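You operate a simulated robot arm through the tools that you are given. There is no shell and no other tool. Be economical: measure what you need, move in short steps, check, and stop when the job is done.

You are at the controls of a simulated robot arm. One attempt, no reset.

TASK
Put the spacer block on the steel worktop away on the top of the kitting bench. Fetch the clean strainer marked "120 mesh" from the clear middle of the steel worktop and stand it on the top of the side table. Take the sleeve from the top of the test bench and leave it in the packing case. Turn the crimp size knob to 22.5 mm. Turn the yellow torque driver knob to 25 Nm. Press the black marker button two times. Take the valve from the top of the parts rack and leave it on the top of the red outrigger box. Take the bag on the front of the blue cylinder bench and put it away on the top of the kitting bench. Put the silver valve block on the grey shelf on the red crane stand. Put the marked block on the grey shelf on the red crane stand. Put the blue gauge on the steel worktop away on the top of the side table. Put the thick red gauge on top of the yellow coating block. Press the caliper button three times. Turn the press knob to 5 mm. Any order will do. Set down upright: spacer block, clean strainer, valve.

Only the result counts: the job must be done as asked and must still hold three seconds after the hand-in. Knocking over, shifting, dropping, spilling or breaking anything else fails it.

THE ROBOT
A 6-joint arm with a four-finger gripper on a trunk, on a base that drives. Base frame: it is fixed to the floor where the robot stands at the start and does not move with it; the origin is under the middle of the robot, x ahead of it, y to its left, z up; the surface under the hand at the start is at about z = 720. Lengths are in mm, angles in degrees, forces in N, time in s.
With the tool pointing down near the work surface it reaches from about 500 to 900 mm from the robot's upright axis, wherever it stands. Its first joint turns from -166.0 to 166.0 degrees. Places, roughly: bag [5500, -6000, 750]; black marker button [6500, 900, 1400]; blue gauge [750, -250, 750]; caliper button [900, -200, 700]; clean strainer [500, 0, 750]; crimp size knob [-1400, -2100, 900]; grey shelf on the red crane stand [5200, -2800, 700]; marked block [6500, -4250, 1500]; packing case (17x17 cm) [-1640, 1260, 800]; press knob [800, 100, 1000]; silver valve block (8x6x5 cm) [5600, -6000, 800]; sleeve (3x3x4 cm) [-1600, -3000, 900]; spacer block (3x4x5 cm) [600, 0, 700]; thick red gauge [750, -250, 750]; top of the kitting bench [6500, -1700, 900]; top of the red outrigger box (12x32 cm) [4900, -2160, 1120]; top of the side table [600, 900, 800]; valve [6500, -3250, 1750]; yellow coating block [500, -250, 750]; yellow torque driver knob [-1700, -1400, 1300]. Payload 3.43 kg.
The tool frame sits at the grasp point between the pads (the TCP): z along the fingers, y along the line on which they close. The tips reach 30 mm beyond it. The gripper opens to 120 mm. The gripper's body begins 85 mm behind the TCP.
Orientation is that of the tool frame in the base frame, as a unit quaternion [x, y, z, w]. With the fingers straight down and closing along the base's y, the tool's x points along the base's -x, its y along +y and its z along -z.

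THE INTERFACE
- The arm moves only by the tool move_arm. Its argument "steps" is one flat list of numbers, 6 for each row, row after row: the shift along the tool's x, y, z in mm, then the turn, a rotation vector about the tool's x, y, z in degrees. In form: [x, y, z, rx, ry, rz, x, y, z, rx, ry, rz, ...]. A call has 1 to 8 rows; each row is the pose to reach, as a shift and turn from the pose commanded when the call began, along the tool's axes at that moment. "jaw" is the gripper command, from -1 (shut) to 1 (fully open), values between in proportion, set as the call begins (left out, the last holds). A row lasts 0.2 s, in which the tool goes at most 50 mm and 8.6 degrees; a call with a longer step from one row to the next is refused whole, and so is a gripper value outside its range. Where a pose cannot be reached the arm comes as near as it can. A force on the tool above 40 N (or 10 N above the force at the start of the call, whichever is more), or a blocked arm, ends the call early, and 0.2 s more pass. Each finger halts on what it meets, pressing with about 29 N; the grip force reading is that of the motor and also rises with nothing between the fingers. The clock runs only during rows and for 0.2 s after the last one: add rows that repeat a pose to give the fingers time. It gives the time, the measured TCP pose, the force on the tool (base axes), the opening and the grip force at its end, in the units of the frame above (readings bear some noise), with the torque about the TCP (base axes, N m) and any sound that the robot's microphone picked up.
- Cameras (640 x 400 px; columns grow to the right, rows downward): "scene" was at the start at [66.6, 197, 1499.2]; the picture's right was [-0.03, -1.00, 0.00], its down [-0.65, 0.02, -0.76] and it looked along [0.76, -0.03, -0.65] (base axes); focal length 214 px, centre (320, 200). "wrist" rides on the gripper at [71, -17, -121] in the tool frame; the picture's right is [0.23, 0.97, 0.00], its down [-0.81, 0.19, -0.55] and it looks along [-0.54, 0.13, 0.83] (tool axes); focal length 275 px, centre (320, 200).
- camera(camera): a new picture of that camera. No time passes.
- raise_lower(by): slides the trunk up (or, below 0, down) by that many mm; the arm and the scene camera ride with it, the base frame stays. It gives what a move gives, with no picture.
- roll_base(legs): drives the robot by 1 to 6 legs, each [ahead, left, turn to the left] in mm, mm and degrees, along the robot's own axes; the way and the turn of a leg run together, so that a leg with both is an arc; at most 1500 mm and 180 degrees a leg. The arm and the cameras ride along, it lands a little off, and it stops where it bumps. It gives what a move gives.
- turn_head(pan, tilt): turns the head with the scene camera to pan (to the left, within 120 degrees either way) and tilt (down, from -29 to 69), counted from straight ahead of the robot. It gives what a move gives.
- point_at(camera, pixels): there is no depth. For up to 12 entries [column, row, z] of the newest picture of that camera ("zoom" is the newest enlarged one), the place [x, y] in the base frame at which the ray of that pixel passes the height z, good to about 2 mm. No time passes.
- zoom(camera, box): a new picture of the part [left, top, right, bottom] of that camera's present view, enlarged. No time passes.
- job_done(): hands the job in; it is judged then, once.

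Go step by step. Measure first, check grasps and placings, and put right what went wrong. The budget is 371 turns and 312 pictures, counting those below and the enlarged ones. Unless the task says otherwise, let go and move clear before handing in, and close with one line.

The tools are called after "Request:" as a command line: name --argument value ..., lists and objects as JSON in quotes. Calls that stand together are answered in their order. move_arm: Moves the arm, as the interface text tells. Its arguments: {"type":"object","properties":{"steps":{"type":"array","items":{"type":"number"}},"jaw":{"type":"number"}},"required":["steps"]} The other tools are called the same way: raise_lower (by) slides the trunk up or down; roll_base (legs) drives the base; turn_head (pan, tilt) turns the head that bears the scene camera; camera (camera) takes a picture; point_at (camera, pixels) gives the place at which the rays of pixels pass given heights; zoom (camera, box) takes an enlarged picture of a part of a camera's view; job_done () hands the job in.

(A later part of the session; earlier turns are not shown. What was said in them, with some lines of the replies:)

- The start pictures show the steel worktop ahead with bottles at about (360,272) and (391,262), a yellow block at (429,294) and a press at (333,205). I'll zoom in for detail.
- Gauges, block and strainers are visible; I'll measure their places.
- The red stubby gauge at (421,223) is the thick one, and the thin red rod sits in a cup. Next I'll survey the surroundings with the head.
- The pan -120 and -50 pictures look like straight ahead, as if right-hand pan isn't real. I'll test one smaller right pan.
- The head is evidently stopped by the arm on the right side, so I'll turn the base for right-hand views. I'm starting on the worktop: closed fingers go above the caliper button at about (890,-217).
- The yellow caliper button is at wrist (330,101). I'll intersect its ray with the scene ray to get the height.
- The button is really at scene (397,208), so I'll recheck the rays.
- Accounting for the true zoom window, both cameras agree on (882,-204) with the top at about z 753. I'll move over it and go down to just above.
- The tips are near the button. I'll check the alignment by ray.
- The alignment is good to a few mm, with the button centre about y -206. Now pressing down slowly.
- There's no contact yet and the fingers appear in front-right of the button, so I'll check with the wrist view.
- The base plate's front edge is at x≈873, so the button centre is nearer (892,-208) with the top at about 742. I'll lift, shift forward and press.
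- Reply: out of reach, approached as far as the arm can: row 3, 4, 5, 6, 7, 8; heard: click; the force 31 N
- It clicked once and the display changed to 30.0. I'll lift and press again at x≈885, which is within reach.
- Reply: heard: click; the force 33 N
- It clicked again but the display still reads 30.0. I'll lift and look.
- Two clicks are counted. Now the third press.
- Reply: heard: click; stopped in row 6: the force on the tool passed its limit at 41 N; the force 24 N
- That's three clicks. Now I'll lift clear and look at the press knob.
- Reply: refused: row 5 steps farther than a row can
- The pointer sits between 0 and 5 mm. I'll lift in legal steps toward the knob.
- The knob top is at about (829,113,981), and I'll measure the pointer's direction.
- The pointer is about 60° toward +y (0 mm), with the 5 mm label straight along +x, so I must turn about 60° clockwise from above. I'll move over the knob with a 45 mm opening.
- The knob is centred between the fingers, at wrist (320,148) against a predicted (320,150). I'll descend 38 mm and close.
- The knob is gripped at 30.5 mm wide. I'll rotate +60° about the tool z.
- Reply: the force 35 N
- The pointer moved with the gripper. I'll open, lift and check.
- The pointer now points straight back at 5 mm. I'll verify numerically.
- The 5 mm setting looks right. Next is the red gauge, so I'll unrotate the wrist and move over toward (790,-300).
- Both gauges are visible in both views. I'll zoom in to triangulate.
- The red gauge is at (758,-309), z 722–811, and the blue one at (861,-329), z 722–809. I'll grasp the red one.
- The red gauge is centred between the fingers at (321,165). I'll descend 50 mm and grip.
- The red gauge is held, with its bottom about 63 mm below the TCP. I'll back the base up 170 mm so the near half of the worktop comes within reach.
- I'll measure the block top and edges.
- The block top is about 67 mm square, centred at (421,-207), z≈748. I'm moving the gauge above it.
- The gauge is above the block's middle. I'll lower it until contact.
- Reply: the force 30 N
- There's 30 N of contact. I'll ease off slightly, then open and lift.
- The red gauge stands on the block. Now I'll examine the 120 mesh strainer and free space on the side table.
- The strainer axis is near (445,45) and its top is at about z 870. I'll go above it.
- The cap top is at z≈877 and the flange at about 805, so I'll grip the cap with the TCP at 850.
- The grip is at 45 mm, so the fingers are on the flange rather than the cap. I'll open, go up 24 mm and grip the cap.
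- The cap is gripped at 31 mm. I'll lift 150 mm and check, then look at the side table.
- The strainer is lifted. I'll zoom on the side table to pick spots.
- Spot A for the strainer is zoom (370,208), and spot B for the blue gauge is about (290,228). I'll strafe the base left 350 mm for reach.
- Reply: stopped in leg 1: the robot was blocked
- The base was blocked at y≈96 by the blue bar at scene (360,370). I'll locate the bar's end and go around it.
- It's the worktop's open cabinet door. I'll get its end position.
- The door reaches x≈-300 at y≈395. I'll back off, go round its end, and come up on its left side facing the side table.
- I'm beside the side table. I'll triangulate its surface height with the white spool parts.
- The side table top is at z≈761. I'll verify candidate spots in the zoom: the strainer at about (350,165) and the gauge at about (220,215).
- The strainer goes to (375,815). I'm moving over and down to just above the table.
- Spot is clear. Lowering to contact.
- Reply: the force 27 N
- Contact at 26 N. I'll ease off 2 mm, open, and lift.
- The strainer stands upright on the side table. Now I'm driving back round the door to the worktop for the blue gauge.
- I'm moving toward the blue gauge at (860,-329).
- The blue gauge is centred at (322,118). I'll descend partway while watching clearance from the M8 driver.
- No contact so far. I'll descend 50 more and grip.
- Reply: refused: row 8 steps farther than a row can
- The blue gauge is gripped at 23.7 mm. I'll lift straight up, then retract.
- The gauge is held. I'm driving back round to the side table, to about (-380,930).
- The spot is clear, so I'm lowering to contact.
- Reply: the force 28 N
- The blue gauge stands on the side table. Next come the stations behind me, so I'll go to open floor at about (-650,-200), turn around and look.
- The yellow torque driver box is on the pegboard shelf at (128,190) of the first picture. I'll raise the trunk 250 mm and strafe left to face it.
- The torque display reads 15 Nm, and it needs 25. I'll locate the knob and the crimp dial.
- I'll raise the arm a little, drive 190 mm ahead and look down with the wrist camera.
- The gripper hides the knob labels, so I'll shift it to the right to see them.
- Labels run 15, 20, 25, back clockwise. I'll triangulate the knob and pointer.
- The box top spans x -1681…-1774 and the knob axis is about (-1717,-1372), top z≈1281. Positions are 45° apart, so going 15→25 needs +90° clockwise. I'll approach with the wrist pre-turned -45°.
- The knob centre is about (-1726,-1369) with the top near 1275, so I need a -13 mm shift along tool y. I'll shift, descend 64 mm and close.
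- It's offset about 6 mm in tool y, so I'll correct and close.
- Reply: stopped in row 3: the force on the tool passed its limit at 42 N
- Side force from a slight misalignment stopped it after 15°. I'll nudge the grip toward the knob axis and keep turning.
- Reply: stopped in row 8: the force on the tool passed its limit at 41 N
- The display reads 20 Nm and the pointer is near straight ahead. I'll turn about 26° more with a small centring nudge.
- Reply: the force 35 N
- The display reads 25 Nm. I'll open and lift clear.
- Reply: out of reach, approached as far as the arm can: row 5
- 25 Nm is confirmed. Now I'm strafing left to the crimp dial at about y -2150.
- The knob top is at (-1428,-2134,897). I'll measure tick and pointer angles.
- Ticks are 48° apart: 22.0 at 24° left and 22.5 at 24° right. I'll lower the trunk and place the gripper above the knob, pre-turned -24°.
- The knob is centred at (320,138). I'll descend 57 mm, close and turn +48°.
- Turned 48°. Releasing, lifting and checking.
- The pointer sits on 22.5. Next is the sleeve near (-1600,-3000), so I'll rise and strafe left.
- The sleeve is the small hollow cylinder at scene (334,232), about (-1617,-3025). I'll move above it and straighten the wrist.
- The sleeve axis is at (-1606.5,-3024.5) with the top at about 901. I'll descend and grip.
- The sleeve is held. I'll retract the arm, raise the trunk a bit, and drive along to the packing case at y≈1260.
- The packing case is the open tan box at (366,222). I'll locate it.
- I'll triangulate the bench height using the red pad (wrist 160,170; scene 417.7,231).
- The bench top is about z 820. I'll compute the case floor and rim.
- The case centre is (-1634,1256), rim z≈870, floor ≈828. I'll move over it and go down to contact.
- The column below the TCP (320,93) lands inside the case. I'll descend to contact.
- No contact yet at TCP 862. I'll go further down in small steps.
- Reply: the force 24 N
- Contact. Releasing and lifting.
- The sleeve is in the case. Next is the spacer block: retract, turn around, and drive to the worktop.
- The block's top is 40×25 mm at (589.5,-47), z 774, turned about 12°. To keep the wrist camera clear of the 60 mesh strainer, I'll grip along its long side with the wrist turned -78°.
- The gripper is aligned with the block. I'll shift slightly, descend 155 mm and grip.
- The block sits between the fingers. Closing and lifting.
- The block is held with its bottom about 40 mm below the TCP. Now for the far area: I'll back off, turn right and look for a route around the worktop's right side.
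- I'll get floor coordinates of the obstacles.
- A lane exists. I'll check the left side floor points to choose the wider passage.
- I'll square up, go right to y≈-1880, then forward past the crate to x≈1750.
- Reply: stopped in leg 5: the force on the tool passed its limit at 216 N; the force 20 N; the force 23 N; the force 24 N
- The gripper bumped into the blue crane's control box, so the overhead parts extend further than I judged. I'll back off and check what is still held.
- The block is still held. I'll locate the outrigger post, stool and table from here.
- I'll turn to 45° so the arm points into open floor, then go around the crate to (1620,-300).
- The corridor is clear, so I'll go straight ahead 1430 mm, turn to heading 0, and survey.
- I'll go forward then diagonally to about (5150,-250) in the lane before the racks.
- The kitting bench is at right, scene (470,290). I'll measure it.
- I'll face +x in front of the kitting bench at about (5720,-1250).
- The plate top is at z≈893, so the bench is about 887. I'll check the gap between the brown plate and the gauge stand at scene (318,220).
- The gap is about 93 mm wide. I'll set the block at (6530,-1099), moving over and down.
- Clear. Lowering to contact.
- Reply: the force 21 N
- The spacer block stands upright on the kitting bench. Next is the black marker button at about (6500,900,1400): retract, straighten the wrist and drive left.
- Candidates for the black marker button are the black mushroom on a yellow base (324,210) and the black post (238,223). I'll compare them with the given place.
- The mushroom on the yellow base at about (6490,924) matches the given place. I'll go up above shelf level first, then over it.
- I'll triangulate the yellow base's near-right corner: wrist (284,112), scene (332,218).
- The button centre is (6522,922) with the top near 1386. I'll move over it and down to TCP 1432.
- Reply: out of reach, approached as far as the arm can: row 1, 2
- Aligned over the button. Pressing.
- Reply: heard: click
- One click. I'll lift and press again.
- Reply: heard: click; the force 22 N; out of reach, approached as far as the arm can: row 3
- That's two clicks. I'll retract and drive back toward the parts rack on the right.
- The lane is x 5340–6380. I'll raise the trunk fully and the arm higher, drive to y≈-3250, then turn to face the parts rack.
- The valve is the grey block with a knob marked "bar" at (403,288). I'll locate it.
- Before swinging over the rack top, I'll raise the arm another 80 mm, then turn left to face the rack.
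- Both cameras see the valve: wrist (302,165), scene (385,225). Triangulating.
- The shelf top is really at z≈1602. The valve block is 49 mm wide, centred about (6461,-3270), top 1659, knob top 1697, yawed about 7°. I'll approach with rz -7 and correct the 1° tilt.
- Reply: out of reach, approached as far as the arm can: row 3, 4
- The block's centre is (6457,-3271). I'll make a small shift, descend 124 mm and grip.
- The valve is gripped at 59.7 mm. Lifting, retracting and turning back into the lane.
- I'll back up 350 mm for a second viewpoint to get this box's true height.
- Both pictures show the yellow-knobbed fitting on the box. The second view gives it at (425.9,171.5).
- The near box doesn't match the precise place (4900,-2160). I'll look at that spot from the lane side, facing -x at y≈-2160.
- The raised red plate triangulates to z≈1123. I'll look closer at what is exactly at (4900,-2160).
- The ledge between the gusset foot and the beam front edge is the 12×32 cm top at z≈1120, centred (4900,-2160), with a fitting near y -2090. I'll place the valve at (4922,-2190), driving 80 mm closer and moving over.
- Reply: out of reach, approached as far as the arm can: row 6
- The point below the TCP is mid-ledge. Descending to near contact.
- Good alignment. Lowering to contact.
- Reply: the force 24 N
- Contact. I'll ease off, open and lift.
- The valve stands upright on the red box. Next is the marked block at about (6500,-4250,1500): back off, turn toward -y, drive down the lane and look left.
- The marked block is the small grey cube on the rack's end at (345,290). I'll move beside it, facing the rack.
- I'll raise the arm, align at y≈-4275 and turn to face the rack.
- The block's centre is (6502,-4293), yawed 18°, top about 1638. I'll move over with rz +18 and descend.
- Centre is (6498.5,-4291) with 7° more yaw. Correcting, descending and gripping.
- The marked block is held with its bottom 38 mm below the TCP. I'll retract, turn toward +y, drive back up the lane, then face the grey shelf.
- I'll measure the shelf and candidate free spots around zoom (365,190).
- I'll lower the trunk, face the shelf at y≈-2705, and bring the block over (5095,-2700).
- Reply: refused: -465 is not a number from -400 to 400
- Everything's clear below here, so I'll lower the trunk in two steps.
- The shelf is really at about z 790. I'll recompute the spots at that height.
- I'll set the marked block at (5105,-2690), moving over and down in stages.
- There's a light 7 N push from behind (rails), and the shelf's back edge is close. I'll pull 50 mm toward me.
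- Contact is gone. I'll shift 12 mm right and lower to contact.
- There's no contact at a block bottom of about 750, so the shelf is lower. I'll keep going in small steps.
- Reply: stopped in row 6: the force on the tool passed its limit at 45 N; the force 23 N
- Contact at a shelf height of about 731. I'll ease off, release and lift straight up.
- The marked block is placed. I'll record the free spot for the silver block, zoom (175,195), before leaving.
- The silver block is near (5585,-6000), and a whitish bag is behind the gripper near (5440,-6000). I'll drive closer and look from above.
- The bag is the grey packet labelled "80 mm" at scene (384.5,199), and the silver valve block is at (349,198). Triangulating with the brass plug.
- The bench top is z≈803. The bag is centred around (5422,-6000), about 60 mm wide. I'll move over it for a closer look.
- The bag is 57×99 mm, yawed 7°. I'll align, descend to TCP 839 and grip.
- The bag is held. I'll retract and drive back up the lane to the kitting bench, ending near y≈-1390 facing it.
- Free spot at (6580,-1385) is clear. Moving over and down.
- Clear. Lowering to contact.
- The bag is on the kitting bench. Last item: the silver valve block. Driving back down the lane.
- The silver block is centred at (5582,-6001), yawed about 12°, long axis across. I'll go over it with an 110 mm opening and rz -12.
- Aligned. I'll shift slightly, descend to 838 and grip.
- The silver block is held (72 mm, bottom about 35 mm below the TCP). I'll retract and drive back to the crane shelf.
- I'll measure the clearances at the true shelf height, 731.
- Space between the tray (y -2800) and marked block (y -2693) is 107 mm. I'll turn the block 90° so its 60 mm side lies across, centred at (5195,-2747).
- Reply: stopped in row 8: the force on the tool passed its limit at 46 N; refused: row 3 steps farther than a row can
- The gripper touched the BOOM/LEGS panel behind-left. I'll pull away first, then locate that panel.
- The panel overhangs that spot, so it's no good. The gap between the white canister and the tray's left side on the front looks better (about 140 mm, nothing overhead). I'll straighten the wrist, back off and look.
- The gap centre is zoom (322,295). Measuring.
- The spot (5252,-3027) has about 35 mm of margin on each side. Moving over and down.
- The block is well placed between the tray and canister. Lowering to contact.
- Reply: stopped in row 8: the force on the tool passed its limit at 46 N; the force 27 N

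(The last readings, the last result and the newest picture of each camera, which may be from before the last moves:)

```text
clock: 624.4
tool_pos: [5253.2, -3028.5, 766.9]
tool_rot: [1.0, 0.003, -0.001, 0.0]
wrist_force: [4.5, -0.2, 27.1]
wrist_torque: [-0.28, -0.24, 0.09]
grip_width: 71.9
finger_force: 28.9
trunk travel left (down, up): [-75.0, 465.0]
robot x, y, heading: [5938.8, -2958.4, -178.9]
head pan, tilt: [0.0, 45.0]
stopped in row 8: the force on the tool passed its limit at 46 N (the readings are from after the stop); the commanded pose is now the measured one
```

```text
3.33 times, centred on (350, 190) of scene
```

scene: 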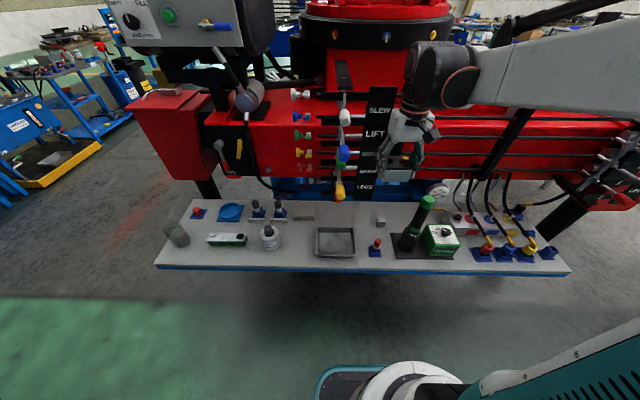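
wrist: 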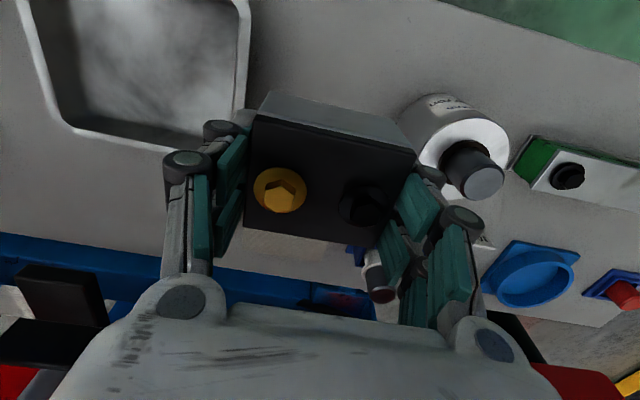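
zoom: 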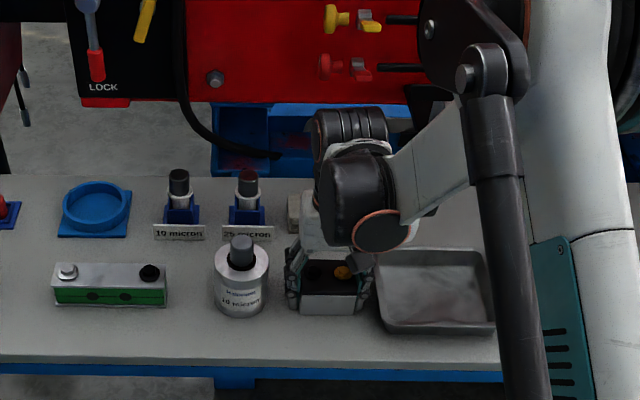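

Contact. I'll ease off, open slightly and lift.

Request:
move_arm --steps '[0, 0, -1, 0, 0, 0, 0, 0, -1.5, 0, 0, 0]'

Request:
move_arm --steps '[0, 0, 0, 0, 0, 0, 0, 0, 0, 0, 0, 0, 0, 0, -30, 0, 0, 0, 0, 0, -75, 0, 0, 0, 0, 0, -120, 0, 0, 0, 0, 0, -165, 0, 0, 0, 0, 0, -210, 0, 0, 0]' --jaw 0.4

Request:
move_arm --steps '[40, -15, -30, 0, 0, 0, 80, -30, -60, 0, 0, 0, 120, -45, -90, 0, 0, 0, 150, -60, -120, 0, 0, 0]'

Request:
camera --camera "scene"

Request:
zoom --camera "scene" --box '[270, 130, 430, 250]'

```text
clock: 625.0
tool_pos: [5254.1, -3028.7, 767.7]
tool_rot: [1.0, 0.002, -0.002, -0.001]
wrist_force: [8.3, 0.6, 11.8]
wrist_torque: [-0.4, -0.25, 0.2]
grip_width: 72.0
finger_force: 28.9
trunk travel left (down, up): [-75.0, 465.0]
robot x, y, heading: [5945.4, -2954.1, -178.9]
head pan, tilt: [0.0, 45.0]
```

```text
clock: 626.6
tool_pos: [5253.9, -3030.1, 975.3]
tool_rot: [1.0, 0.001, -0.002, -0.001]
wrist_force: [-0.7, -0.6, 0.1]
wrist_torque: [-0.04, 0.0, -0.04]
grip_width: 84.2
finger_force: 0.3
trunk travel left (down, up): [-75.0, 465.0]
robot x, y, heading: [5944.3, -2956.9, -178.7]
head pan, tilt: [0.0, 45.0]
```

```text
refused: row 1 steps farther than a row can; nothing moved
```

```text
29 pictures are left
```

scene: 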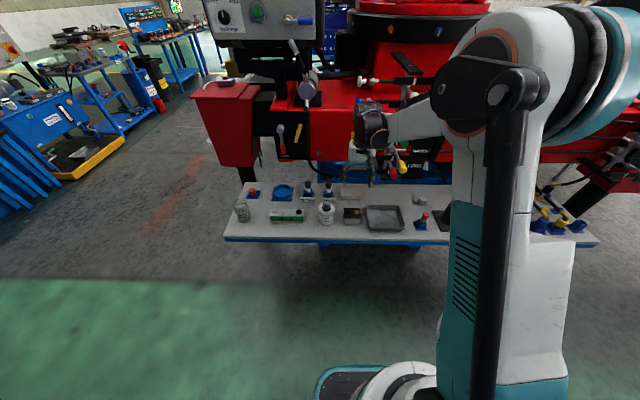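

```text
3.33 times, centred on (350, 190) of scene
```

zoom: 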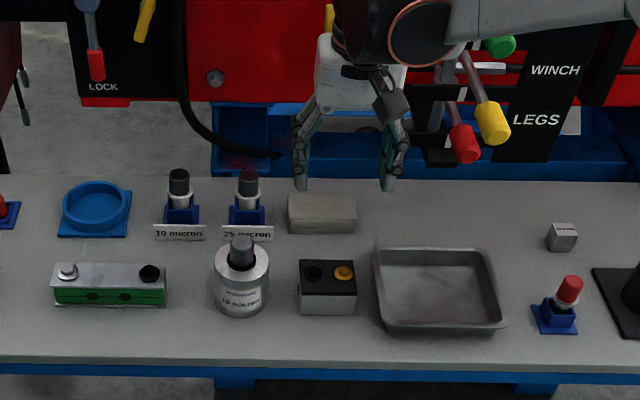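

The silver block is on the shelf. I'll move clear and take a last look at the valve on the red box.

Request:
move_arm --steps '[28, -10, -22, 0, 0, 0, 56, -20, -44, 0, 0, 0, 84, -30, -66, 0, 0, 0, 112, -40, -88, 0, 0, 0, 140, -50, -110, 0, 0, 0]'

Request:
roll_base --legs '[[0, -700, 0]]'

Request:
camera --camera "scene"

Request:
zoom --camera "scene" --box '[230, 60, 430, 230]'

```text
clock: 627.8
tool_pos: [5394.1, -2979.2, 1084.7]
tool_rot: [1.0, 0.001, -0.002, 0.0]
wrist_force: [0.1, 0.5, -0.1]
wrist_torque: [-0.03, 0.02, -0.01]
grip_width: 83.9
finger_force: 0.0
trunk travel left (down, up): [-75.0, 465.0]
robot x, y, heading: [5939.6, -2951.9, -178.7]
head pan, tilt: [0.0, 45.0]
```

```text
clock: 631.6
tool_pos: [5379.5, -2275.6, 1083.5]
tool_rot: [1.0, 0.0, -0.001, 0.0]
wrist_force: [0.8, -0.7, 0.0]
wrist_torque: [0.01, 0.01, 0.01]
grip_width: 83.9
finger_force: 0.1
trunk travel left (down, up): [-75.0, 465.0]
robot x, y, heading: [5928.7, -2254.2, -178.8]
head pan, tilt: [0.0, 45.0]
```

```text
27 pictures are left
```

scene: 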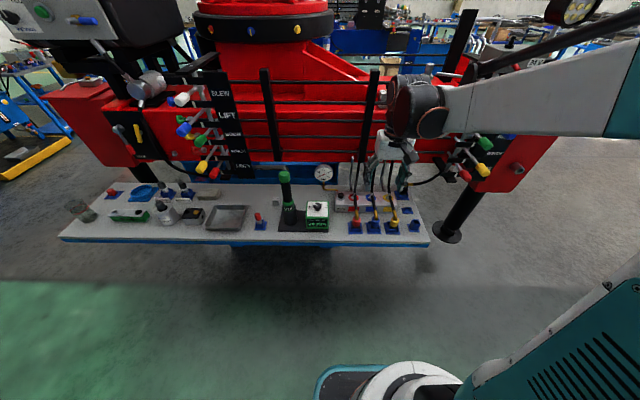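

```text
2.35 times, centred on (330, 145) of scene
```

zoom: 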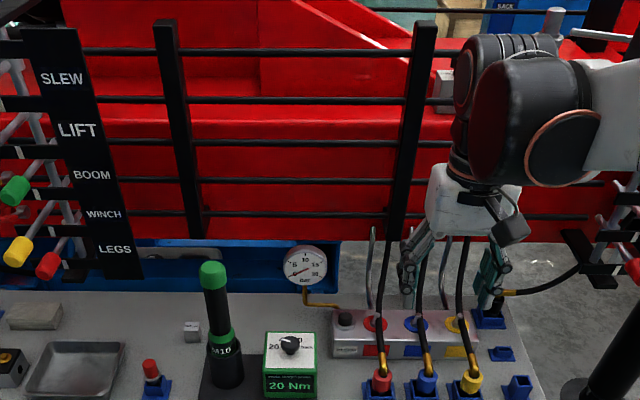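

The valve still stands behind the post, at zoom (445,85), and both blocks are on the grey shelf. The gripper is empty and clear, so I'm handing in.

Request:
job_done

```text
The job is handed in.
```

All fourteen tasks were carried out and the job is handed in. While driving, the held tool bumped the blue crane's control box at about 216 N, and later it touched the label panel on the red crane; I saw nothing out of place in either picture afterwards.
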